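You operate a simulated robot arm through the tools that you are given. There is no shell and no other tool.

You are at the controls of a simulated robot arm. One attempt, no reset.

JOB
Check the pan's sugar for metal, then wipe and stow the bar.
Fine: lid off to the bench first; stir with the bar in the stand till filings show; push the bar into the red wiper, draw it out, stand it in the steel holder; leave the other bar, lid and pan alone.

Only the result counts: the job must be done as asked and must still hold three seconds after the hand-in. Knocking over, shifting, dropping, spilling or breaking anything else fails it. Lids that push on must go on centred and level and be pressed home; caps that screw on are set level and turned clockwise until they are tight.

ROBOT AND FRAMES
A 7-joint arm with a two-finger parallel gripper, fixed in place. Base frame: the origin is at the foot of the arm, x ahead of it, y to its left, z up; the work surface is at about z = 0. Units: mm, degrees, N and s.
With the tool pointing down near the work surface it reaches from about 220 to 580 mm from the base axis. Its first joint turns from -66.0 to 66.0 degrees. Payload 2.5 kg.
The TCP is the grasp point between the finger pads, 23 mm short of the fingertips. In the tool frame z runs along the fingers and y along their closing line. The gripper opens to 94 mm. The fingers are 38 mm wide and 10 mm thick; the gripper's body (54 by 96 mm) begins 39 mm behind the TCP.
Orientation is told as [roll, pitch, yaw] about the base's x, y, z axes, in that order, counted from this pose: with the fingers straight down and closing along the base's y, the tool's x points along the base's -x, its y along +y and its z along -z.

CONTROLS
- The arm moves only by the tool nudge_tool. Its argument "deltas" is a list of rows, each a list of 6 numbers: the shift along the base's x, y, z in mm, then the turn, a rotation vector about the base's x, y, z in degrees. In form: [[dx, dy, dz, rx, ry, rz], ...]. A call has 1 to 20 rows; each row is the pose to reach, as a shift and turn from the pose commanded when the call began. "gripper" is the finger opening in mm, from 0 to 94, set as the call begins (left out, the last holds). A row lasts 0.2 s, in which the tool goes at most 50 mm and 8.6 degrees; a call with a longer step from one row to the next is refused whole, and so is a gripper value outside its range. Where a pose cannot be reached the arm comes as near as it can. A force on the tool above 40 N (or 10 N above the force at the start of the call, whichever is more), or a blocked arm, ends the call early, and 0.2 s more pass. Each finger travels about 108 mm/s and halts on what it meets, pressing with about 32 N; the grip force reading is that of the motor and also rises with nothing between the fingers. The clock runs only during rows and for 0.2 s after the last one: add rows that repeat a pose to give the fingers time. The reply holds the time, the measured pose of the TCP, the force on the tool along the base axes, the opening and the grip force, in the units named above and with some noise, with the torque about the TCP (base axes, N m) and any sound that the robot's microphone picked up.
- Cameras (640 x 400 px; columns grow to the right, rows downward): "scene" is fixed at [75, -403.5, 521.6]; the picture's right is [1.00, -0.05, 0.00], its down [-0.04, -0.76, -0.65] and it looks along [0.03, 0.65, -0.76] (base axes); focal length 214 px, centre (320, 200). "wrist" rides on the gripper at [86, 16, -74] in the tool frame; the picture's right is [-0.18, 0.98, 0.00], its down [-0.58, -0.11, -0.81] and it looks along [-0.79, -0.15, 0.59] (tool axes); focal length 243 px, centre (320, 200). There is no depth. A picture from a camera that has moved, and an enlarged one, comes with that camera's place and axes in the base frame and with its lens.
- grab_frame(camera): a new picture of that camera. The clock stands still meanwhile.
- close_up(camera, box): a new picture of the part [left, top, right, bottom] of that camera's present view, enlarged. The clock stands still meanwhile.
- job_done(): hands the job in; it is judged then, once.

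Nothing tells you positions but the pictures and the camera data. Unless the task says otherwise, let go and move clear before handing in.

The tools are called after "Request:" as name(argument=value, ...) on one line, values as JSON. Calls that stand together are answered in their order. nudge_tool: Moves the arm, as the interface text tells. Its arguments: {"type":"object","properties":{"deltas":{"type":"array","items":{"type":"array","items":{"type":"number"}}},"gripper":{"type":"number"}},"required":["deltas"]} The other tools are called the same way: grab_frame (camera) takes a picture; close_up (camera, box) takes an enlarged picture of a part of a camera's view; job_done () hands the job in.

At the start:

```text
time: 0.0
eef_pos: [367.9, 56.6, 402.9]
ee_rot: [0.0, 0.0, 0.0]
ft_force: [-0.6, -0.4, 0.0]
ft_torque: [-0.01, -0.05, 0.01]
width: 94.0
grasp_force: 0.1
```

scene: 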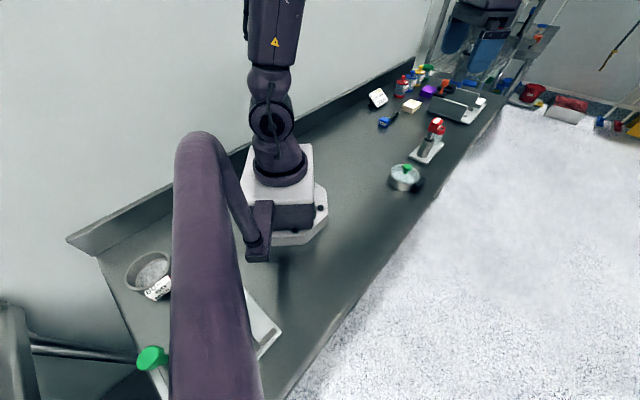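
wrist: 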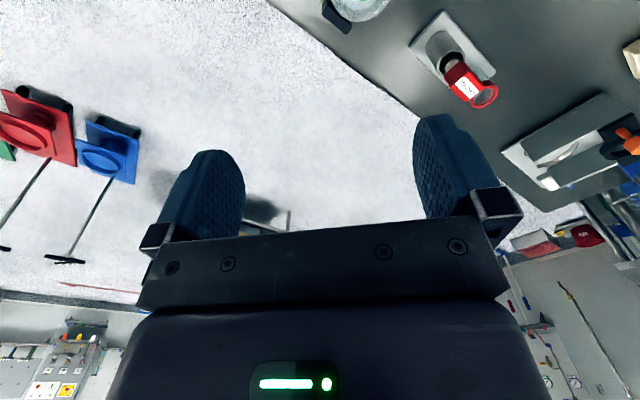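

I see a bench with a round pan-like object with a green knob on the right, a red item on a stand beyond it, and other items on the left. I'll take enlarged pictures to identify everything before moving.

Request:
close_up(camera="scene", box=[350, 60, 510, 200])

Request:
close_up(camera="scene", box=[60, 230, 300, 400])

Request:
close_up(camera="wrist", box=[300, 0, 640, 220])

Request:
close_up(camera="scene", box=[380, 120, 460, 200])

```text
2.86 times, centred on (430, 130) of scene
camera zoom: at [75.0, -403.5, 521.6], right [1.0, -0.05, 0.0], down [-0.04, -0.76, -0.65], along [0.03, 0.65, -0.76], focal length 613 px, centre (6, 400)
```

zoom: 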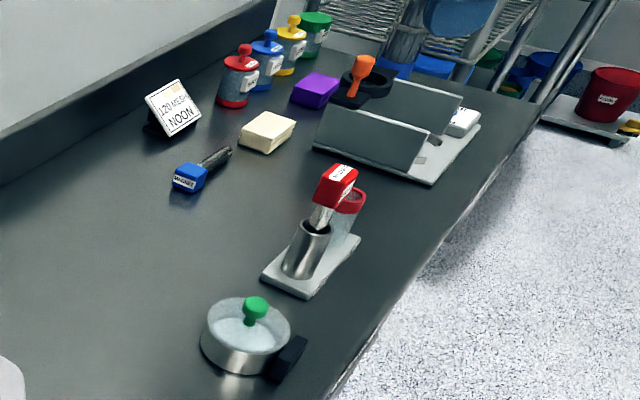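

```text
2.35 times, centred on (180, 315) of scene
camera zoom: at [75.0, -403.5, 521.6], right [1.0, -0.05, 0.0], down [-0.04, -0.76, -0.65], along [0.03, 0.65, -0.76], focal length 505 px, centre (649, -71)
```

zoom: 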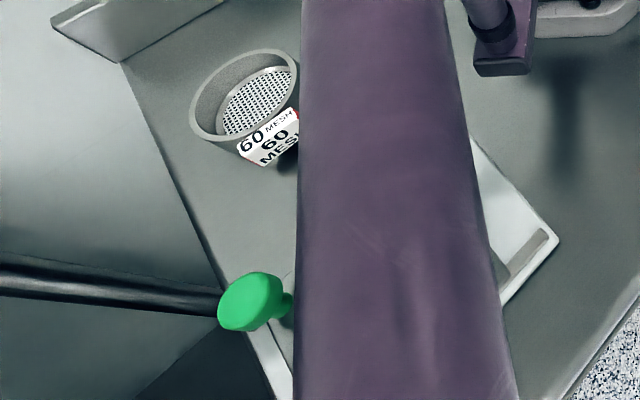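

```text
1.82 times, centred on (470, 110) of wrist
camera zoom: at [280.6, 74.0, 478.1], right [0.18, 0.98, 0.0], down [0.58, -0.11, 0.81], along [0.79, -0.15, -0.59], focal length 441 px, centre (47, 364)
```

zoom: 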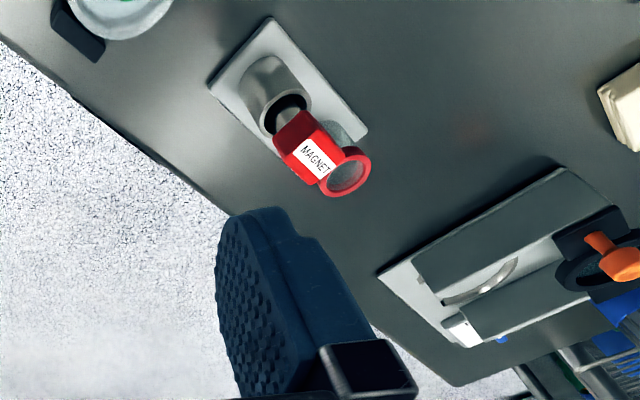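

```text
5.00 times, centred on (420, 160) of scene
camera zoom: at [75.0, -403.5, 521.6], right [1.0, -0.05, 0.0], down [-0.04, -0.76, -0.65], along [0.03, 0.65, -0.76], focal length 1072 px, centre (-180, 400)
```

zoom: 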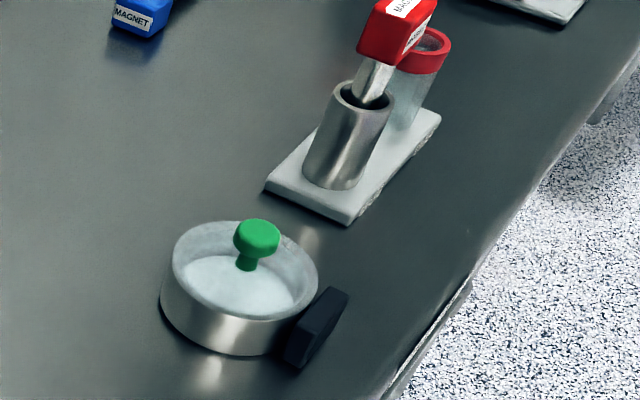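

The pan (steel, dark handle, clear lid with a green knob) is around (390,110). The stand, with the steel holder, the red MAGNET bar and the red-rimmed wiper, is around (520,275), and the blue magnet lies farther along the bench. I'll move the wrist camera to a better vantage, staying high.

Request:
nudge_tool(deltas=[[2, 24, -20, 0, 0, 5], [4, 48, -40, 0, 0, 10], [6, 72, -60, 0, 0, 15], [8, 96, -80, 0, 0, 20], [10, 120, -100, 0, 0, 25], [12, 143, -120, 0, 0, 30], [12, 143, -120, 0, 0, 30]], gripper=94)

Request:
grab_frame(camera="wrist")

Request:
grab_frame(camera="scene")

```text
time: 1.6
eef_pos: [378.6, 203.4, 285.2]
ee_rot: [0.0, 0.0, 30.0]
ft_force: [-0.3, -0.5, -1.3]
ft_torque: [0.01, -0.01, 0.0]
width: 93.8
grasp_force: 0.0
```

```text
taken
camera wrist: at [295.1, 174.1, 359.5], right [-0.33, 0.94, 0.0], down [0.56, 0.2, 0.81], along [0.76, 0.27, -0.59], focal length 243 px, centre (320, 200)
```

wrist: 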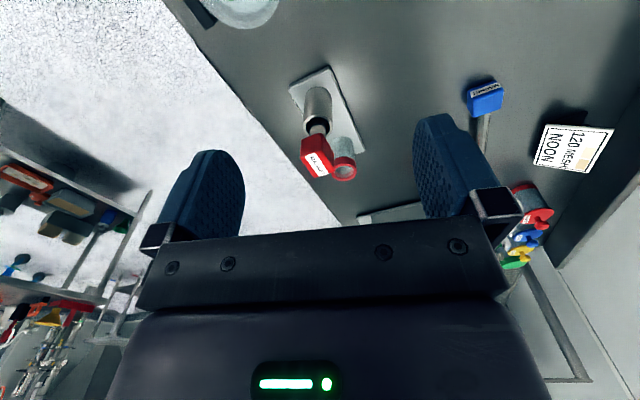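

```text
taken
```

scene: 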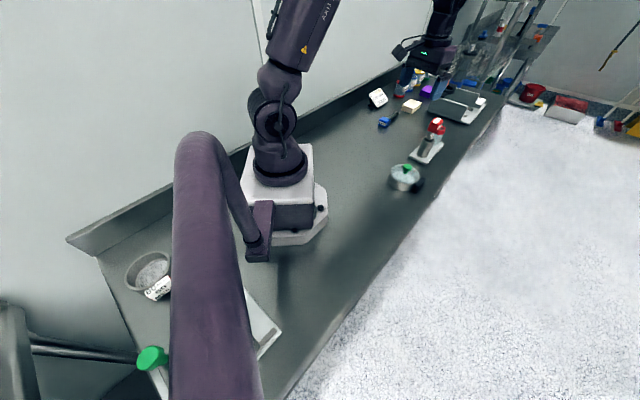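

The wrist view now shows the stand with the holder, red bar and wiper between the fingers, and part of the pan at the top. I'll enlarge these.

Request:
close_up(camera="wrist", box=[260, 50, 400, 190])

Request:
close_up(camera="wrist", box=[420, 60, 640, 220])

Request:
close_up(camera="wrist", box=[160, 0, 320, 100])

```text
2.86 times, centred on (330, 120) of wrist
camera zoom: at [295.1, 174.1, 359.5], right [-0.33, 0.94, 0.0], down [0.56, 0.2, 0.81], along [0.76, 0.27, -0.59], focal length 693 px, centre (291, 429)
```

zoom: 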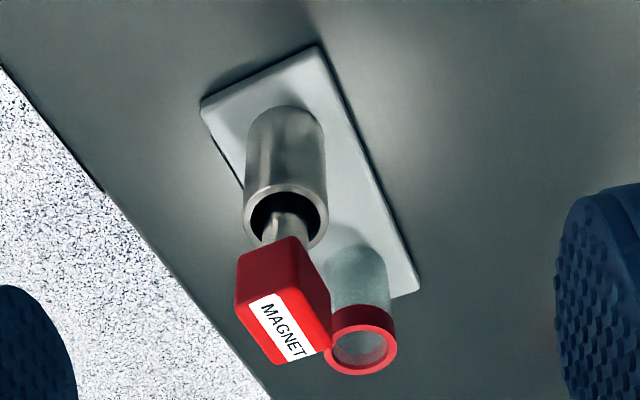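

```text
2.50 times, centred on (530, 140) of wrist
camera zoom: at [295.1, 174.1, 359.5], right [-0.33, 0.94, 0.0], down [0.56, 0.2, 0.81], along [0.76, 0.27, -0.59], focal length 606 px, centre (-205, 350)
```

zoom: 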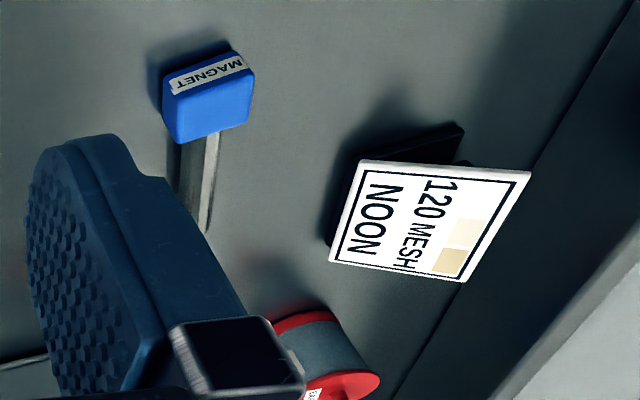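

```text
4.00 times, centred on (240, 50) of wrist
camera zoom: at [295.1, 174.1, 359.5], right [-0.33, 0.94, 0.0], down [0.56, 0.2, 0.81], along [0.76, 0.27, -0.59], focal length 970 px, centre (640, 800)
```

zoom: 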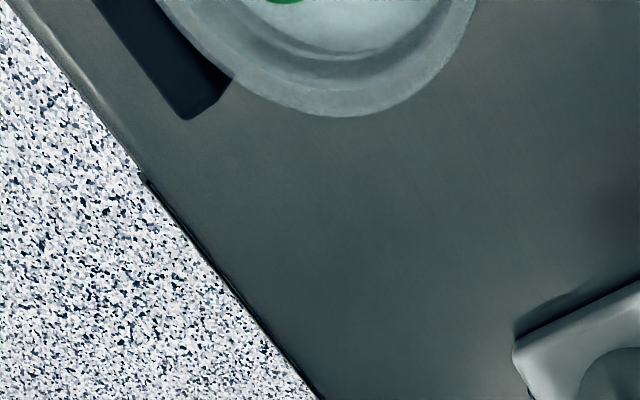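

The stand's long axis runs at about 45°. The holder centre is near (490,239) with its rim at about z=83, and the wiper is near (571,316), which is close to the edge of reach. I'll move nearer to see the bar's handle and tilt.

Request:
nudge_tool(deltas=[[8, 5, -25, 0, 0, 0], [15, 9, -50, 0, 0, 0], [23, 13, -75, 0, 0, 0], [30, 17, -100, 0, 0, 0], [30, 17, -100, 0, 0, 0], [30, 17, -100, 0, 0, 0]])

Request:
grab_frame(camera="wrist")

Request:
close_up(camera="wrist", box=[240, 50, 420, 190])

Request:
close_up(camera="scene", box=[380, 100, 470, 190])

```text
time: 3.0
eef_pos: [410.2, 217.6, 183.6]
ee_rot: [0.0, 0.0, 29.9]
ft_force: [0.8, 0.1, -0.1]
ft_torque: [-0.01, 0.0, 0.04]
width: 93.8
grasp_force: 0.0
```

```text
taken
camera wrist: at [326.1, 189.4, 257.4], right [-0.33, 0.94, 0.0], down [0.56, 0.2, 0.81], along [0.76, 0.27, -0.59], focal length 243 px, centre (320, 200)
```

wrist: 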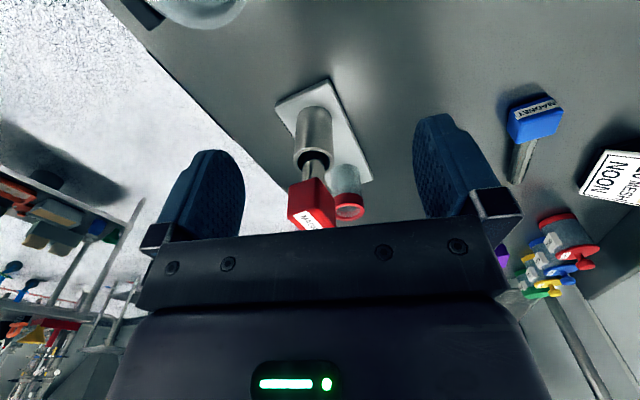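

```text
2.86 times, centred on (330, 120) of wrist
camera zoom: at [326.1, 189.4, 257.4], right [-0.33, 0.94, 0.0], down [0.56, 0.2, 0.81], along [0.76, 0.27, -0.59], focal length 693 px, centre (291, 429)
```

zoom: 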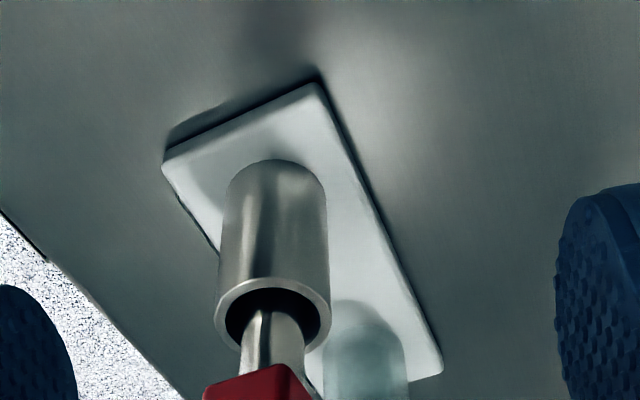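

```text
4.44 times, centred on (425, 145) of scene
camera zoom: at [75.0, -403.5, 521.6], right [1.0, -0.05, 0.0], down [-0.04, -0.76, -0.65], along [0.03, 0.65, -0.76], focal length 953 px, centre (-147, 444)
```

zoom: 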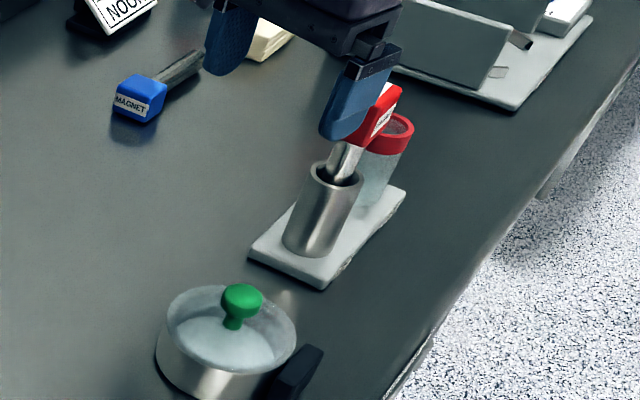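

The holder rim triangulates to about (493,240.5,79), bore about 33 mm. The bar is about 21 mm thick with its handle centred near (500,245,132), and the handle faces are aligned with the stand's axes. Next I'll look closely at the pan and its lid knob.

Request:
nudge_tool(deltas=[[-26, -32, -5, 0, 0, 0], [-52, -63, -15, 0, 0, 0], [-78, -95, -30, 0, 0, 0], [-105, -127, -48, 0, 0, 0], [-105, -127, -48, 0, 0, 0], [-105, -127, -48, 0, 0, 0]])

Request:
grab_frame(camera="wrist")

Request:
close_up(camera="wrist", box=[220, 60, 420, 185])

Request:
close_up(camera="scene", box=[380, 100, 470, 190])

```text
time: 4.4
eef_pos: [305.3, 87.9, 134.7]
ee_rot: [0.0, 0.0, 30.2]
ft_force: [0.1, 0.2, 0.3]
ft_torque: [0.01, 0.0, -0.01]
width: 93.8
grasp_force: 0.0
```

```text
taken
camera wrist: at [221.5, 60.5, 210.2], right [-0.33, 0.94, 0.0], down [0.56, 0.2, 0.81], along [0.76, 0.27, -0.59], focal length 243 px, centre (320, 200)
```

wrist: 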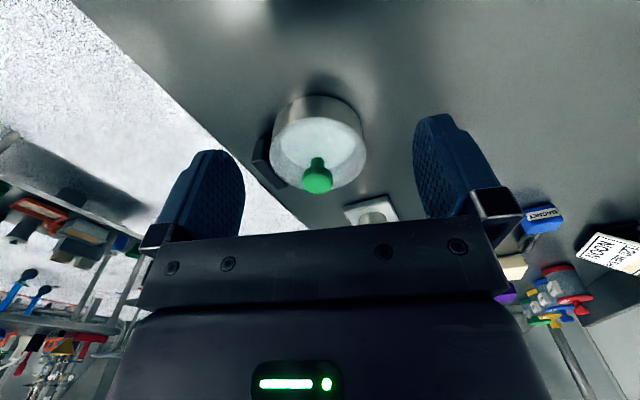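

```text
3.20 times, centred on (320, 122) of wrist
camera zoom: at [221.5, 60.5, 210.2], right [-0.33, 0.94, 0.0], down [0.56, 0.2, 0.81], along [0.76, 0.27, -0.59], focal length 776 px, centre (320, 448)
```

zoom: 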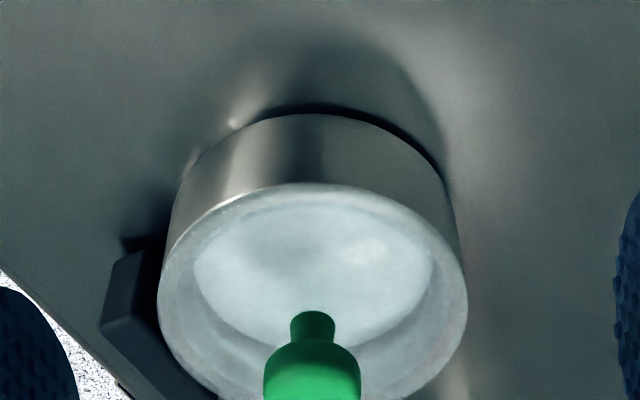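

```text
4.44 times, centred on (425, 145) of scene
camera zoom: at [75.0, -403.6, 521.6], right [1.0, -0.05, 0.0], down [-0.04, -0.76, -0.65], along [0.03, 0.65, -0.76], focal length 953 px, centre (-147, 444)
```

zoom: 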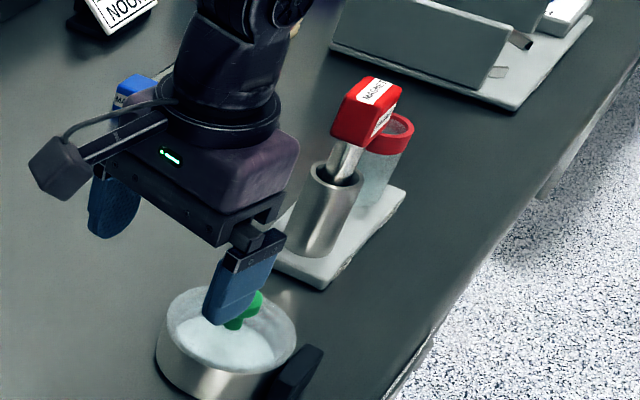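

The pan centre is about (381,114) with its rim near z=35, and the lid's green knob head is about 27 mm wide, centred near z=64. I'll move above the knob and check alignment before grasping.

Request:
nudge_tool(deltas=[[25, 8, -5, 0, 0, 0], [50, 16, -10, 0, 0, 0], [76, 24, -15, 0, 0, 0], [76, 24, -15, 0, 0, 0], [76, 24, -15, 0, 0, 0]])

Request:
grab_frame(camera="wrist")

Request:
close_up(camera="wrist", box=[220, 20, 420, 185])

Request:
close_up(camera="scene", box=[370, 110, 450, 190])

```text
time: 5.6
eef_pos: [382.6, 113.7, 118.7]
ee_rot: [0.0, 0.0, 30.0]
ft_force: [0.5, -0.2, -0.2]
ft_torque: [0.01, -0.02, -0.04]
width: 94.2
grasp_force: 0.0
```

```text
taken
camera wrist: at [298.4, 85.7, 193.6], right [-0.33, 0.94, 0.0], down [0.56, 0.2, 0.81], along [0.76, 0.27, -0.59], focal length 243 px, centre (320, 200)
```

wrist: 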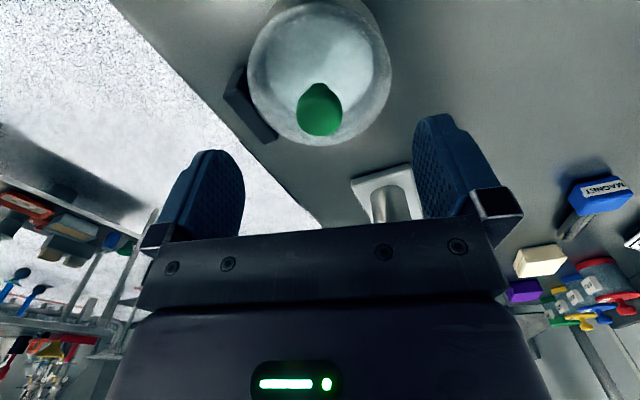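

```text
2.42 times, centred on (320, 102) of wrist
camera zoom: at [298.4, 85.7, 193.6], right [-0.33, 0.94, 0.0], down [0.56, 0.2, 0.81], along [0.76, 0.27, -0.59], focal length 588 px, centre (320, 436)
```

zoom: 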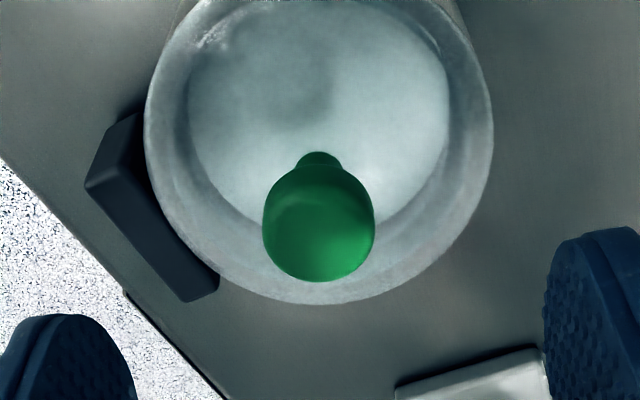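

```text
5.00 times, centred on (410, 150) of scene
camera zoom: at [75.0, -403.5, 521.6], right [1.0, -0.05, 0.0], down [-0.04, -0.76, -0.65], along [0.03, 0.65, -0.76], focal length 1072 px, centre (-130, 450)
```

zoom: 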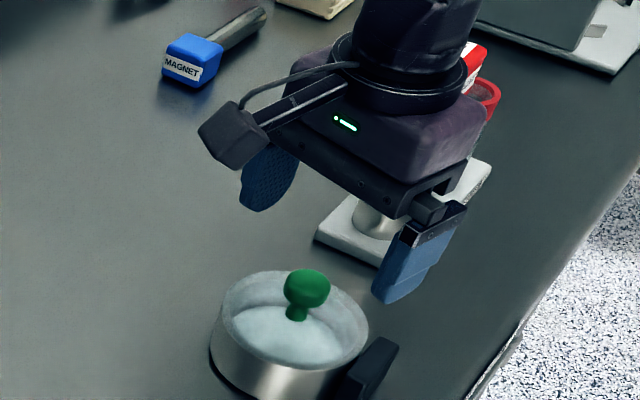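

The knob head triangulates to (378,113,66), with the lid rim at about z=40. I'll descend to z=70, with the fingertips still above the lid, and then close.

Request:
nudge_tool(deltas=[[-2.5, 0, -15, 0, 0, 0], [-2.5, 0, -30, 0, 0, 0], [-2.5, 0, -42, 0, 0, 0], [-2.5, 0, -50, 0, 0, 0], [-2.5, 0, -50, 0, 0, 0], [-2.5, 0, -50, 0, 0, 0]])

Request:
grab_frame(camera="wrist")

Request:
close_up(camera="scene", box=[370, 110, 450, 190])

```text
time: 7.0
eef_pos: [378.5, 113.3, 69.3]
ee_rot: [-0.1, 0.0, 30.0]
ft_force: [-0.9, 0.6, 0.1]
ft_torque: [0.01, 0.04, 0.0]
width: 94.0
grasp_force: 0.1
```

```text
taken
camera wrist: at [295.5, 85.7, 143.9], right [-0.33, 0.94, 0.0], down [0.56, 0.2, 0.81], along [0.76, 0.27, -0.59], focal length 243 px, centre (320, 200)
```

wrist: 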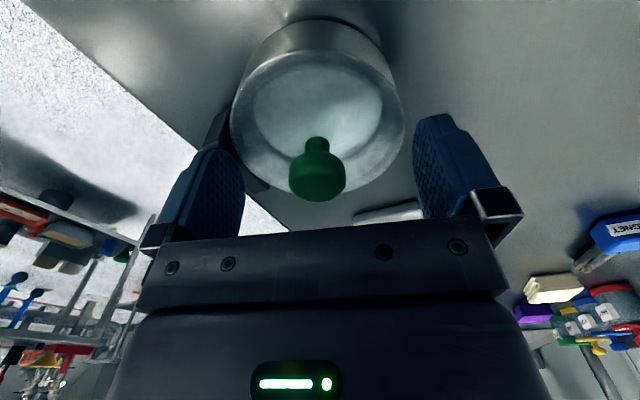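

```text
5.00 times, centred on (410, 150) of scene
camera zoom: at [75.0, -403.5, 521.6], right [1.0, -0.05, 0.0], down [-0.04, -0.76, -0.65], along [0.03, 0.65, -0.76], focal length 1072 px, centre (-130, 450)
```

zoom: 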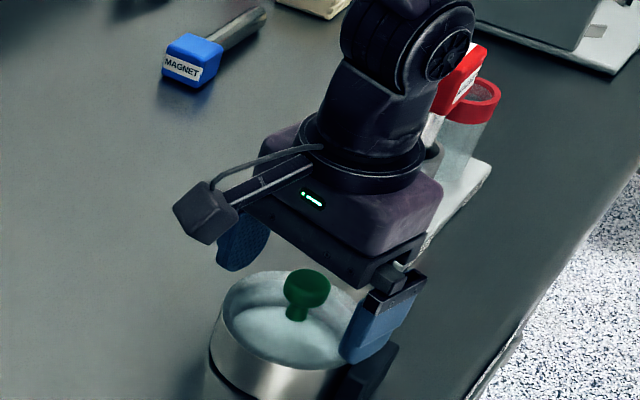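

The knob sits between the fingers about 1.4 mm off centre, so I'll correct that slightly and then close on it.

Request:
nudge_tool(deltas=[[0.5, -1.3, 0, 0, 0, 0], [0.5, -1.3, 0, 0, 0, 0], [0.5, -1.3, 0, 0, 0, 0]], gripper=40)

Request:
nudge_tool(deltas=[[0, 0, 0, 0, 0, 0], [0, 0, 0, 0, 0, 0], [0, 0, 0, 0, 0, 0]], gripper=15)

Request:
grab_frame(camera="wrist")

Request:
close_up(camera="scene", box=[370, 110, 450, 190])

```text
time: 7.8
eef_pos: [378.9, 112.4, 69.7]
ee_rot: [0.0, 0.0, 30.1]
ft_force: [-0.3, -0.8, -0.5]
ft_torque: [0.0, 0.0, 0.01]
width: 40.3
grasp_force: 0.1
```

```text
time: 8.6
eef_pos: [379.5, 112.6, 69.7]
ee_rot: [0.0, -0.1, 30.0]
ft_force: [-0.9, 0.2, -0.1]
ft_torque: [-0.02, 0.04, -0.01]
width: 26.7
grasp_force: 32.2
```

```text
taken
camera wrist: at [295.6, 84.5, 144.3], right [-0.33, 0.94, 0.0], down [0.56, 0.2, 0.81], along [0.76, 0.27, -0.59], focal length 243 px, centre (320, 200)
```

wrist: 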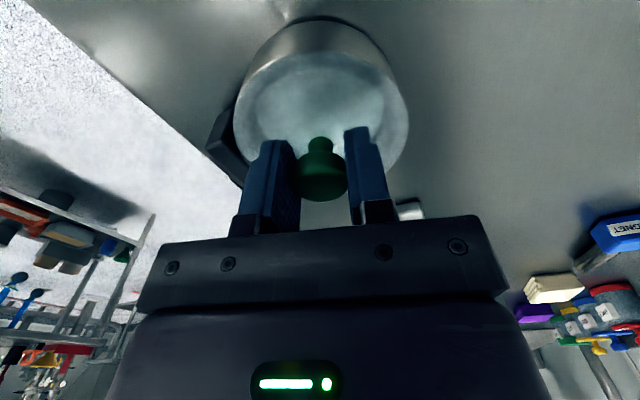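

```text
5.00 times, centred on (410, 150) of scene
camera zoom: at [75.0, -403.5, 521.6], right [1.0, -0.05, 0.0], down [-0.04, -0.76, -0.65], along [0.03, 0.65, -0.76], focal length 1072 px, centre (-130, 450)
```

zoom: 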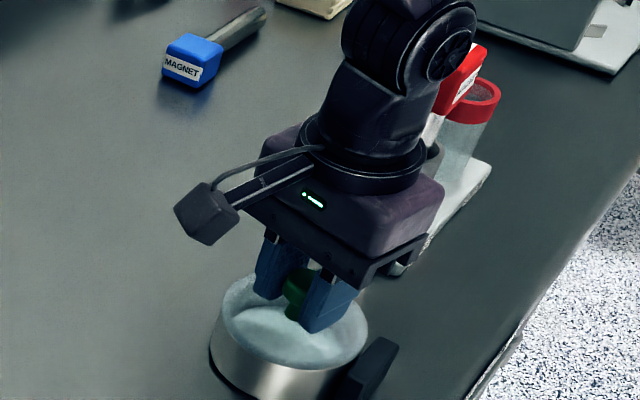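

The knob is gripped (26.7 mm, 32 N). I'll lift slowly and straight up.

Request:
nudge_tool(deltas=[[0, 0, 2, 0, 0, 0], [0, 0, 5, 0, 0, 0], [0, 0, 9, 0, 0, 0], [0, 0, 15, 0, 0, 0], [0, 0, 22, 0, 0, 0], [0, 0, 30, 0, 0, 0], [0, 0, 30, 0, 0, 0]])

Request:
grab_frame(camera="wrist")

Request:
close_up(camera="scene", box=[370, 110, 450, 190])

```text
time: 10.2
eef_pos: [378.2, 112.2, 99.6]
ee_rot: [0.0, 0.0, 29.9]
ft_force: [0.0, 0.5, 0.1]
ft_torque: [-0.01, 0.01, 0.03]
width: 26.6
grasp_force: 32.5
```

```text
taken
camera wrist: at [294.4, 84.0, 175.4], right [-0.33, 0.94, 0.0], down [0.56, 0.2, 0.81], along [0.76, 0.27, -0.59], focal length 243 px, centre (320, 200)
```

wrist: 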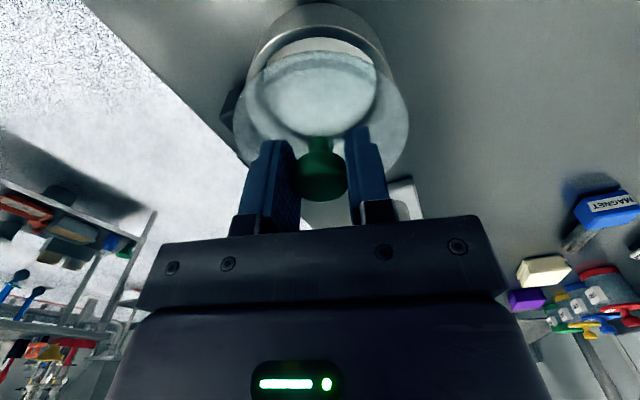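

```text
5.00 times, centred on (410, 150) of scene
camera zoom: at [75.0, -403.5, 521.6], right [1.0, -0.05, 0.0], down [-0.04, -0.76, -0.65], along [0.03, 0.65, -0.76], focal length 1072 px, centre (-130, 450)
```

zoom: 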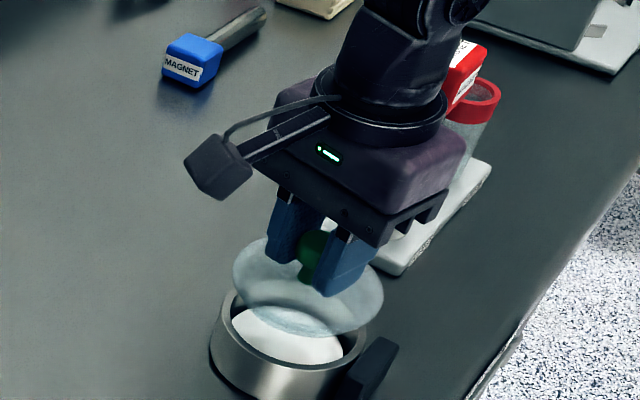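

The lid is off and the white sugar shows in the pan below. I'll raise it and carry it to a clear spot around (285,245), checking the spot before lowering.

Request:
nudge_tool(deltas=[[0, 0, 12, 0, 0, 0], [0, 0, 25, 0, 0, 0], [-12, 17, 30, 0, 0, 0], [-30, 42, 30, 0, 0, 0], [-50, 70, 30, 0, 0, 0], [-70, 98, 30, 0, 0, 0], [-85, 120, 30, 0, 0, 0], [-94, 133, 30, 0, 0, 0], [-94, 133, 30, 0, 0, 0], [-94, 133, 30, 0, 0, 0]])

Request:
grab_frame(camera="wrist")

Request:
grab_frame(camera="scene")

Request:
close_up(camera="scene", box=[330, 90, 450, 200])

```text
time: 12.4
eef_pos: [282.7, 244.9, 130.4]
ee_rot: [0.0, 0.0, 30.0]
ft_force: [-0.2, -0.5, -0.7]
ft_torque: [0.03, 0.0, 0.01]
width: 26.9
grasp_force: 31.7
```

```text
taken
camera wrist: at [199.2, 216.4, 206.0], right [-0.33, 0.94, 0.0], down [0.56, 0.2, 0.81], along [0.76, 0.27, -0.59], focal length 243 px, centre (320, 200)
```

wrist: 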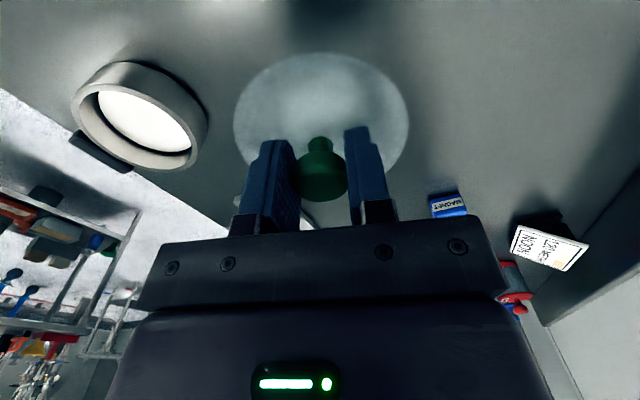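

```text
taken
```

scene: 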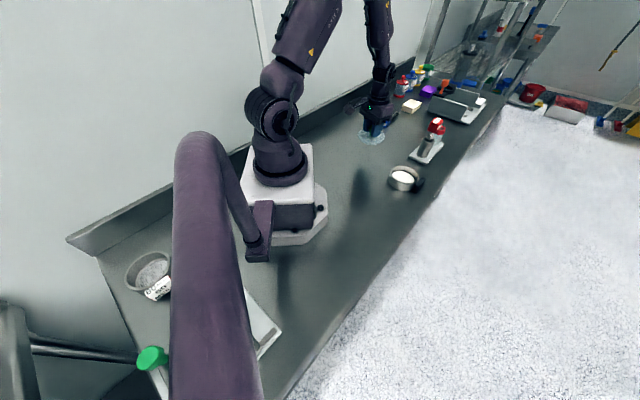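

```text
3.64 times, centred on (390, 145) of scene
camera zoom: at [75.0, -403.5, 521.6], right [1.0, -0.05, 0.0], down [-0.04, -0.76, -0.65], along [0.03, 0.65, -0.76], focal length 780 px, centre (66, 400)
```

zoom: 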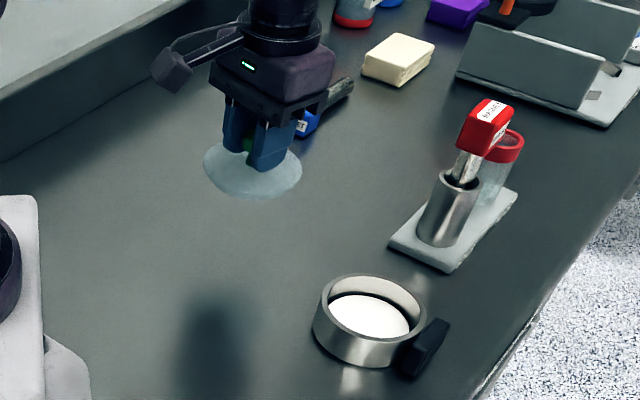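

The spot is clear. I'll lower the lid toward the bench, fast first and then creeping.

Request:
nudge_tool(deltas=[[0, 0, -25, 0, 0, 0], [0, 0, -50, 0, 0, 0], [0, 0, -70, 0, 0, 0], [0, 0, -82, 0, 0, 0], [0, 0, -84, 0, 0, 0]])

Request:
close_up(camera="wrist", box=[200, 20, 440, 220])

Request:
close_up(camera="scene", box=[330, 90, 430, 170])

```text
time: 13.6
eef_pos: [285.9, 246.2, 46.2]
ee_rot: [0.1, 0.0, 30.0]
ft_force: [0.6, 0.5, -0.4]
ft_torque: [0.03, -0.02, -0.04]
width: 26.7
grasp_force: 32.6
```

```text
2.00 times, centred on (320, 120) of wrist
camera zoom: at [201.3, 217.2, 120.9], right [-0.33, 0.94, 0.0], down [0.56, 0.2, 0.81], along [0.76, 0.27, -0.59], focal length 485 px, centre (320, 360)
```

zoom: 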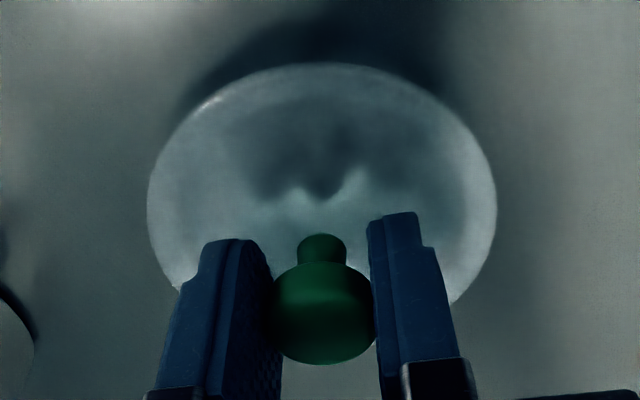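

```text
5.00 times, centred on (380, 130) of scene
camera zoom: at [75.0, -403.5, 521.6], right [1.0, -0.05, 0.0], down [-0.04, -0.76, -0.65], along [0.03, 0.65, -0.76], focal length 1072 px, centre (20, 550)
```

zoom: 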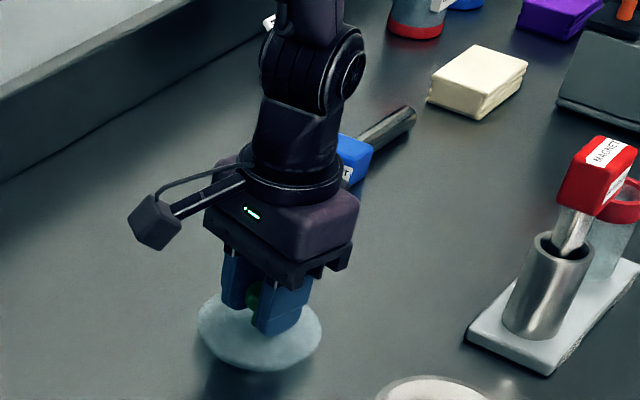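

Still no contact at z≈46. I'll creep down in small steps.

Request:
nudge_tool(deltas=[[0, 0, -2, 0, 0, 0], [0, 0, -4, 0, 0, 0], [0, 0, -6, 0, 0, 0], [0, 0, -6, 0, 0, 0]])

```text
time: 14.6
eef_pos: [284.6, 244.8, 39.9]
ee_rot: [0.0, -0.2, 30.0]
ft_force: [-1.0, -6.4, 27.1]
ft_torque: [-0.13, -0.1, 0.0]
width: 26.7
grasp_force: 32.3
```

The lid touched the bench with 27 N at z≈40. I'll back off a little to relieve the force.

Request:
nudge_tool(deltas=[[0, 0, 0.7, 0, 0, 0], [0, 0, 0.7, 0, 0, 0]])

```text
time: 15.2
eef_pos: [283.4, 245.5, 40.3]
ee_rot: [0.0, -0.1, 30.1]
ft_force: [3.8, -0.7, 8.8]
ft_torque: [0.09, -0.4, -0.07]
width: 26.8
grasp_force: 32.0
```

Request:
nudge_tool(deltas=[[0, 0, 0.2, 0, 0, 0], [0, 0, 0.2, 0, 0, 0]])

Request:
close_up(camera="wrist", box=[200, 20, 440, 220])

```text
time: 15.8
eef_pos: [282.9, 245.7, 41.1]
ee_rot: [-0.1, 0.2, 30.1]
ft_force: [-0.5, -0.3, 1.5]
ft_torque: [0.05, 0.0, 0.03]
width: 26.4
grasp_force: 32.5
```

```text
2.00 times, centred on (320, 120) of wrist
camera zoom: at [199.4, 217.4, 116.2], right [-0.33, 0.94, 0.0], down [0.56, 0.2, 0.8], along [0.76, 0.27, -0.59], focal length 485 px, centre (320, 360)
```

zoom: 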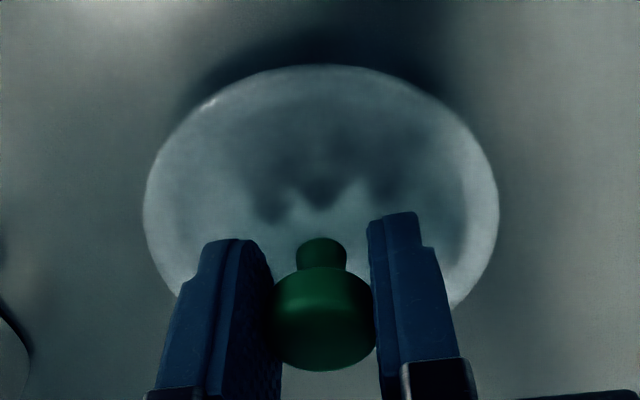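

The lid rests on the bench with almost no load. I'll release it and rise straight up.

Request:
nudge_tool(deltas=[[0, 0, 0, 0, 0, 0], [0, 0, 0, 0, 0, 0], [0, 0, 0, 0, 0, 0]], gripper=60)

Request:
nudge_tool(deltas=[[0, 0, 10, 0, 0, 0], [0, 0, 30, 0, 0, 0], [0, 0, 60, 0, 0, 0], [0, 0, 100, 0, 0, 0], [0, 0, 140, 0, 0, 0], [0, 0, 140, 0, 0, 0]])

Request:
grab_frame(camera="wrist")

Request:
close_up(camera="scene", box=[330, 90, 450, 200])

```text
time: 16.6
eef_pos: [285.0, 245.8, 41.3]
ee_rot: [0.0, 0.0, 29.9]
ft_force: [0.4, 0.6, 0.1]
ft_torque: [0.01, 0.01, 0.02]
width: 60.2
grasp_force: 0.0
```

```text
time: 18.0
eef_pos: [284.4, 246.5, 178.8]
ee_rot: [-0.1, 0.0, 30.0]
ft_force: [0.2, -1.0, -0.1]
ft_torque: [0.01, 0.01, -0.02]
width: 60.0
grasp_force: 0.0
```

```text
taken
camera wrist: at [199.9, 218.1, 254.7], right [-0.33, 0.94, 0.0], down [0.56, 0.2, 0.81], along [0.76, 0.27, -0.59], focal length 243 px, centre (320, 200)
```

wrist: 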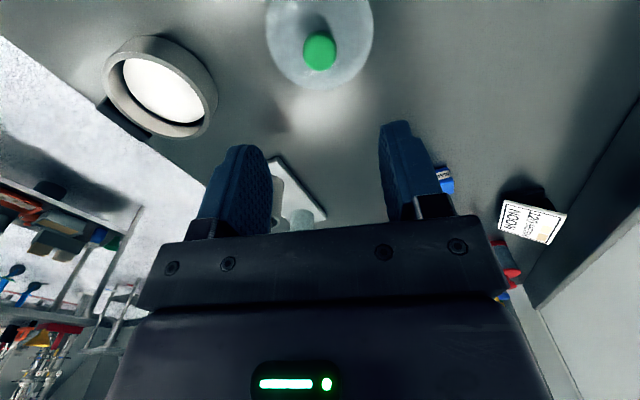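

```text
3.64 times, centred on (390, 145) of scene
camera zoom: at [75.0, -403.6, 521.6], right [1.0, -0.05, 0.0], down [-0.04, -0.76, -0.65], along [0.03, 0.65, -0.76], focal length 780 px, centre (66, 400)
```

zoom: 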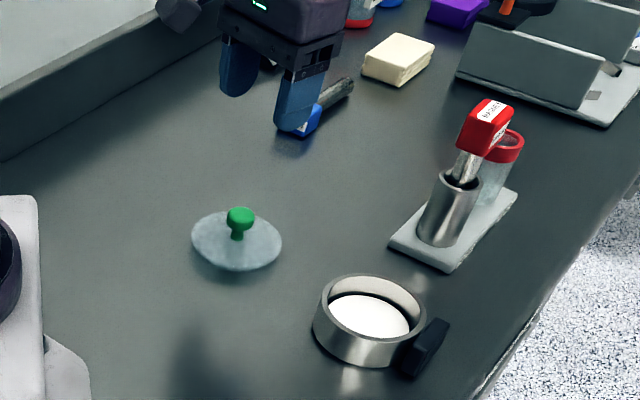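

The lid is standing free on the bench. Now I'll enlarge the bar in the holder from the fixed camera to judge its lean and the handle's shape.

Request:
close_up(camera="scene", box=[410, 110, 450, 165])

Request:
close_up(camera="scene", box=[380, 155, 430, 195])

```text
7.27 times, centred on (430, 138) of scene
camera zoom: at [75.0, -403.6, 521.6], right [1.0, -0.05, 0.0], down [-0.04, -0.76, -0.65], along [0.03, 0.65, -0.76], focal length 1560 px, centre (-480, 654)
```

zoom: 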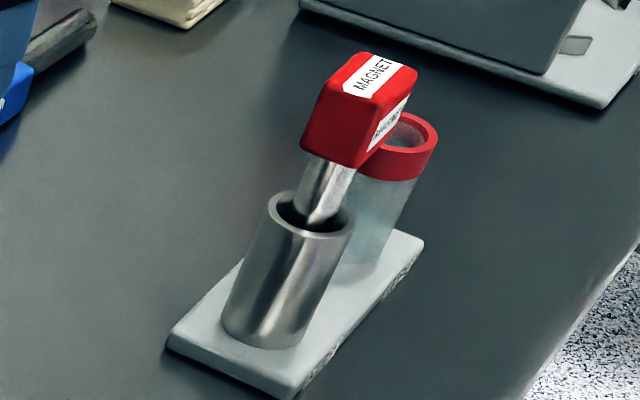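

```text
10.00 times, centred on (405, 175) of scene
camera zoom: at [75.0, -403.6, 521.6], right [1.0, -0.05, 0.0], down [-0.04, -0.76, -0.65], along [0.03, 0.65, -0.76], focal length 2145 px, centre (-530, 450)
```

zoom: 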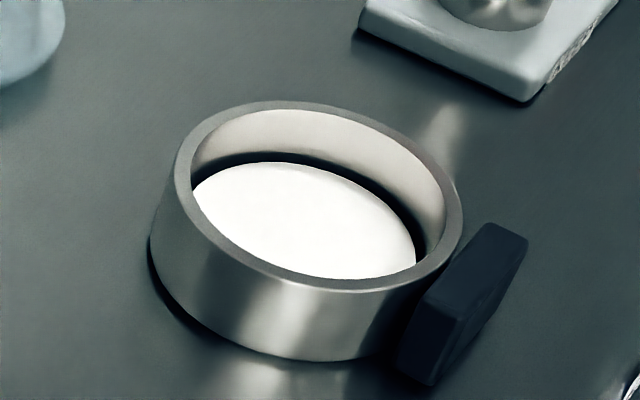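

The bar stands vertical and centred in the holder. Its handle is about 34 × 25 × 34 mm, centred near (494,239,137), with the narrow 25 mm side across the stand. I'll go above with yaw 45° to measure the holder, handle and wiper more closely.

Request:
nudge_tool(deltas=[[20, 0, 20, 0, 0, 5], [50, -2, 40, 0, 0, 10], [90, -4, 59, 0, 0, 15], [130, -7, 59, 0, 0, 15], [165, -9, 59, 0, 0, 15], [185, -10, 59, 0, 0, 15], [185, -10, 59, 0, 0, 15], [185, -10, 59, 0, 0, 15]], gripper=94)

Request:
grab_frame(camera="wrist")

Request:
close_up(camera="wrist", box=[240, 40, 400, 160])

Request:
close_up(camera="wrist", box=[280, 100, 380, 180])

```text
time: 19.8
eef_pos: [470.6, 236.9, 240.3]
ee_rot: [0.0, 0.0, 44.9]
ft_force: [-0.7, -0.2, -0.9]
ft_torque: [-0.01, -0.01, -0.04]
width: 94.1
grasp_force: 0.0
```

```text
taken
camera wrist: at [396.3, 187.6, 314.8], right [-0.57, 0.82, 0.0], down [0.49, 0.33, 0.81], along [0.67, 0.46, -0.59], focal length 243 px, centre (320, 200)
```

wrist: 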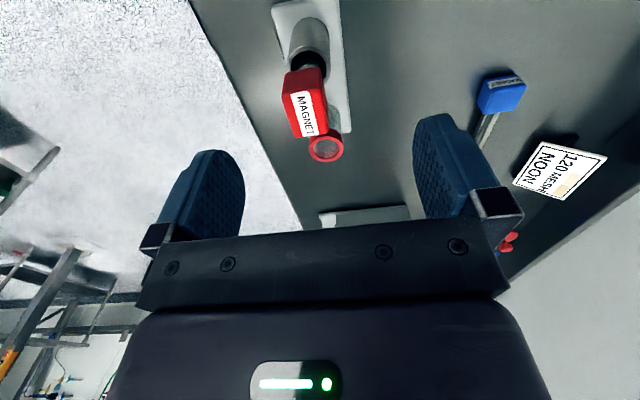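

```text
3.33 times, centred on (320, 100) of wrist
camera zoom: at [396.3, 187.6, 314.8], right [-0.57, 0.82, 0.0], down [0.49, 0.33, 0.81], along [0.67, 0.46, -0.59], focal length 809 px, centre (320, 533)
```

zoom: 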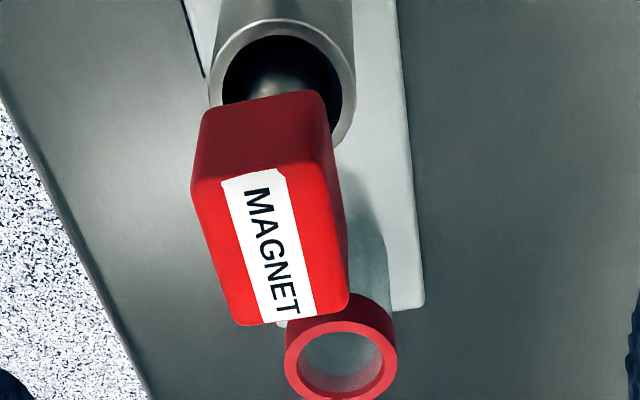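

```text
5.00 times, centred on (330, 140) of wrist
camera zoom: at [396.3, 187.6, 314.8], right [-0.57, 0.82, 0.0], down [0.49, 0.33, 0.81], along [0.67, 0.46, -0.59], focal length 1213 px, centre (270, 500)
```

zoom: 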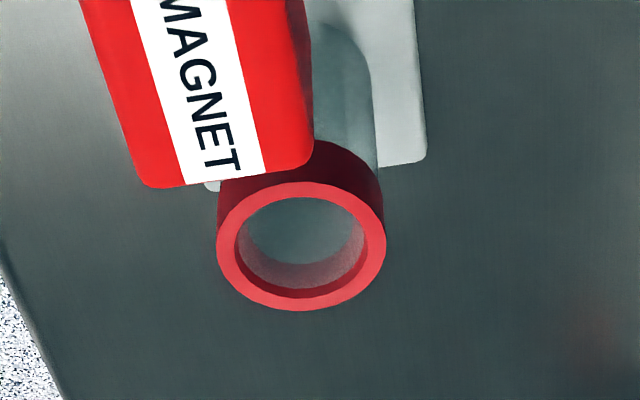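

The holder centre is about (492.5,240.5) with its rim at z≈79, the handle top is at z≈153 and aligned at 45°, and the wiper is about 100 mm further along the stand axis near (563,311). Before grasping I'll test with the empty gripper, at a safe height, whether the arm can reach over the wiper.

Request:
nudge_tool(deltas=[[25, 20, 0, 0, 0, 0], [50, 41, 0, 0, 0, 0], [75, 62, 0, 0, 0, 0], [93, 76, 0, 0, 0, 0], [93, 76, 0, 0, 0, 0], [93, 76, 0, 0, 0, 0]])

Request:
grab_frame(camera="scene")

Request:
grab_frame(camera="wrist")

```text
time: 21.2
eef_pos: [522.7, 284.3, 237.6]
ee_rot: [0.0, 0.0, 45.0]
ft_force: [0.6, 0.5, 0.5]
ft_torque: [0.02, -0.01, -0.03]
width: 93.9
grasp_force: 0.1
out of reach, approached as far as the arm can: row 3, 4, 5, 6
```

```text
taken
```

scene: 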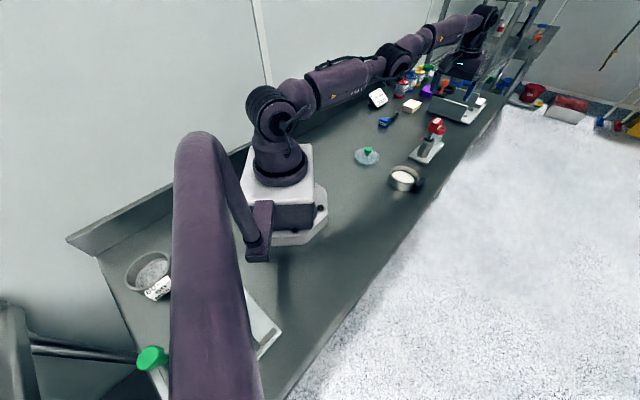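

```text
taken
camera wrist: at [449.1, 235.3, 312.2], right [-0.57, 0.82, 0.0], down [0.49, 0.33, 0.81], along [0.67, 0.46, -0.59], focal length 243 px, centre (320, 200)
```

wrist: 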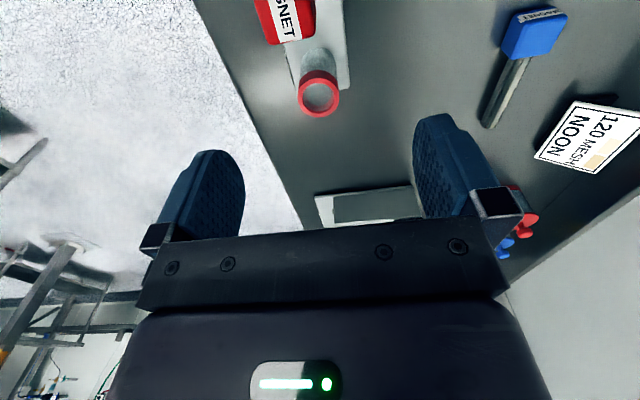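

With the tool straight down the arm stops about 50 mm short of the wiper, so I'll need to hold the bar with the tool tilted outward about the closing axis while the bar stays vertical. First I'll back off to see where the commanded pose stands.

Request:
nudge_tool(deltas=[[-20, -20, 0, 0, 0, 0], [-50, -50, 0, 0, 0, 0], [-70, -70, 0, 0, 0, 0], [-70, -70, 0, 0, 0, 0]])

```text
time: 22.2
eef_pos: [533.4, 256.3, 249.5]
ee_rot: [0.0, 0.0, 45.0]
ft_force: [0.7, -0.3, -0.2]
ft_torque: [0.02, 0.01, 0.01]
width: 93.9
grasp_force: 0.1
out of reach, approached as far as the arm can: row 1, 2, 3, 4
```

The arm reports it is still out of reach, probably stuck near a straight-arm configuration. I'll check with a small inward move.

Request:
nudge_tool(deltas=[[0, 0, 0, 0, 0, 0], [0, 0, 0, 0, 0, 0]])

Request:
grab_frame(camera="scene")

```text
time: 22.8
eef_pos: [534.9, 255.7, 248.8]
ee_rot: [-0.1, 0.0, 45.0]
ft_force: [-0.8, 0.3, 0.0]
ft_torque: [0.0, 0.02, -0.01]
width: 93.9
grasp_force: 0.0
```

```text
taken
```

scene: 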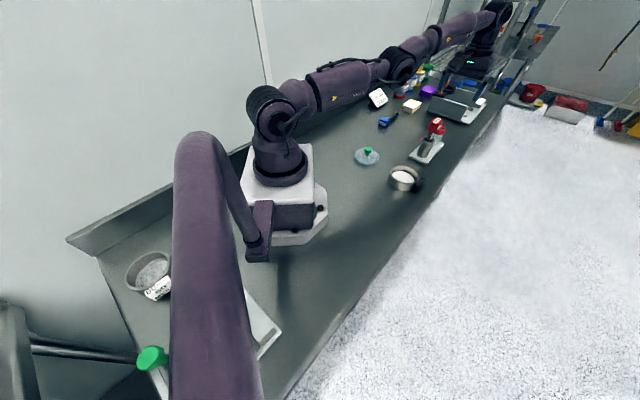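

Request:
nudge_tool(deltas=[[-10, -5, 0, 0, 0, 0], [-20, -10, 0, 0, 0, 0], [-30, -15, 0, 0, 0, 0], [-40, -20, 0, 0, 0, 0]])

```text
time: 23.8
eef_pos: [532.9, 254.0, 256.3]
ee_rot: [0.1, -0.1, 45.2]
ft_force: [-0.6, 0.8, -0.2]
ft_torque: [0.01, -0.05, 0.02]
width: 93.9
grasp_force: 0.0
out of reach, approached as far as the arm can: row 1, 2, 3, 4
```

The elbow is near straight and the solver slides along the reach sphere. I'll try a larger inward and upward move so the elbow bends again.

Request:
nudge_tool(deltas=[[-40, -18, 15, 0, 0, 0], [-80, -36, 30, 0, 0, 0], [-120, -54, 45, 0, 0, 0], [-160, -72, 60, 0, 0, 0], [-160, -72, 60, 0, 0, 0]])

```text
time: 25.0
eef_pos: [506.7, 248.6, 345.7]
ee_rot: [0.0, 0.0, 45.1]
ft_force: [0.3, 0.5, -0.4]
ft_torque: [-0.01, 0.0, -0.03]
width: 93.9
grasp_force: 0.1
out of reach, approached as far as the arm can: row 1, 2, 3, 4, 5
```

It slid upward along the reach sphere, which tells me the limit: the wrist sphere has radius about 605, centred 128 mm above the TCP's zero level. I'll pull straight back along the arm's axis, inward and down, to bend the elbow.

Request:
nudge_tool(deltas=[[-21, -10, -9, 0, 0, 0], [-42, -20, -18, 0, 0, 0], [-63, -31, -27, 0, 0, 0], [-84, -41, -36, 0, 0, 0], [-105, -51, -45, 0, 0, 0], [-105, -51, -45, 0, 0, 0], [-105, -51, -45, 0, 0, 0], [-105, -51, -45, 0, 0, 0]])

Request:
grab_frame(camera="scene")

```text
time: 26.8
eef_pos: [508.2, 248.0, 346.4]
ee_rot: [0.1, -0.1, 45.0]
ft_force: [0.8, 0.1, 0.1]
ft_torque: [-0.04, -0.01, -0.02]
width: 94.0
grasp_force: 0.0
out of reach, approached as far as the arm can: row 1, 2, 3, 4, 5, 6, 7, 8
```

```text
taken
```

scene: 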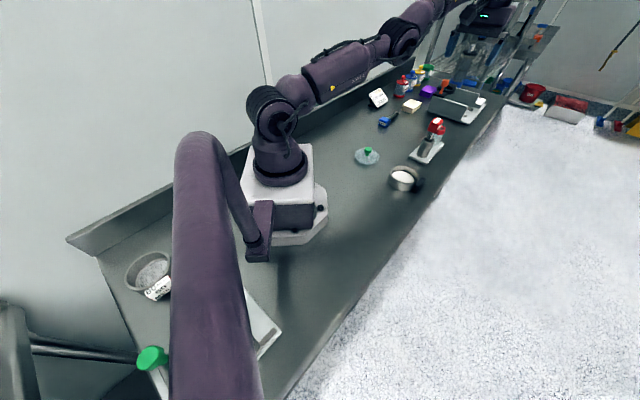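

Going down rather than up should let the elbow bend in its allowed direction. The space under the tool is free down to z≈250, so I'll command a straight descent.

Request:
nudge_tool(deltas=[[0, 0, -10, 0, 0, 0], [0, 0, -20, 0, 0, 0], [0, 0, -30, 0, 0, 0], [0, 0, -40, 0, 0, 0], [0, 0, -50, 0, 0, 0], [0, 0, -60, 0, 0, 0]])

```text
time: 28.2
eef_pos: [523.4, 256.3, 290.5]
ee_rot: [0.0, 0.1, 45.1]
ft_force: [0.9, -0.2, -0.6]
ft_torque: [0.01, 0.02, 0.02]
width: 93.9
grasp_force: 0.0
out of reach, approached as far as the arm can: row 1, 2, 3, 4, 5, 6
```

Request:
close_up(camera="scene", box=[230, 0, 550, 200])

```text
2.00 times, centred on (390, 100) of scene
camera zoom: at [75.0, -403.5, 521.6], right [1.0, -0.05, 0.0], down [-0.04, -0.76, -0.65], along [0.03, 0.65, -0.76], focal length 429 px, centre (180, 400)
```

zoom: 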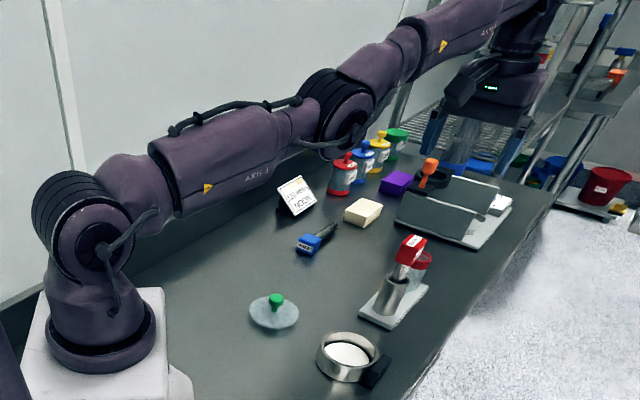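

The elbow is exactly straight, and holding the orientation keeps the solver from bending it. Tilting the tool inward while retreating should bend it, so I'll do that high above everything.

Request:
nudge_tool(deltas=[[-27, -13, 2, -3.07, 6.29, 0], [-54, -26, 4, -6.14, 12.58, 0], [-81, -39, 6, -9.2, 18.9, 0], [-108, -52, 8, -12.3, 25.2, 0], [-108, -52, 8, -12.3, 25.2, 0], [-108, -52, 8, -12.3, 25.2, 0]])

Request:
close_up(camera="scene", box=[230, 0, 550, 200])

```text
time: 29.6
eef_pos: [416.7, 203.9, 296.9]
ee_rot: [9.9, 26.4, 47.3]
ft_force: [0.5, 0.4, -0.3]
ft_torque: [-0.02, -0.02, 0.0]
width: 93.9
grasp_force: 0.1
out of reach, approached as far as the arm can: row 1, 2
```

```text
2.00 times, centred on (390, 100) of scene
camera zoom: at [75.0, -403.6, 521.6], right [1.0, -0.05, 0.0], down [-0.04, -0.76, -0.65], along [0.03, 0.65, -0.76], focal length 429 px, centre (180, 400)
```

zoom: 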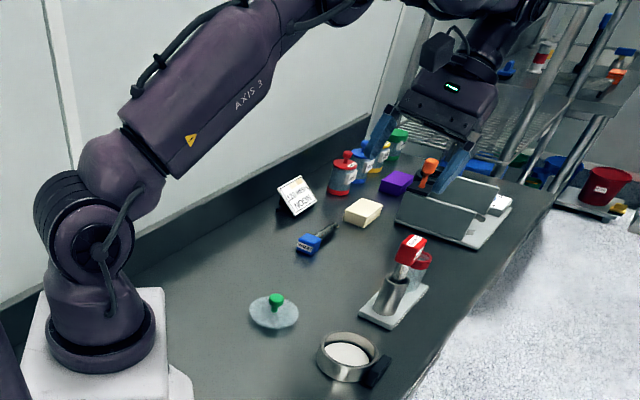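

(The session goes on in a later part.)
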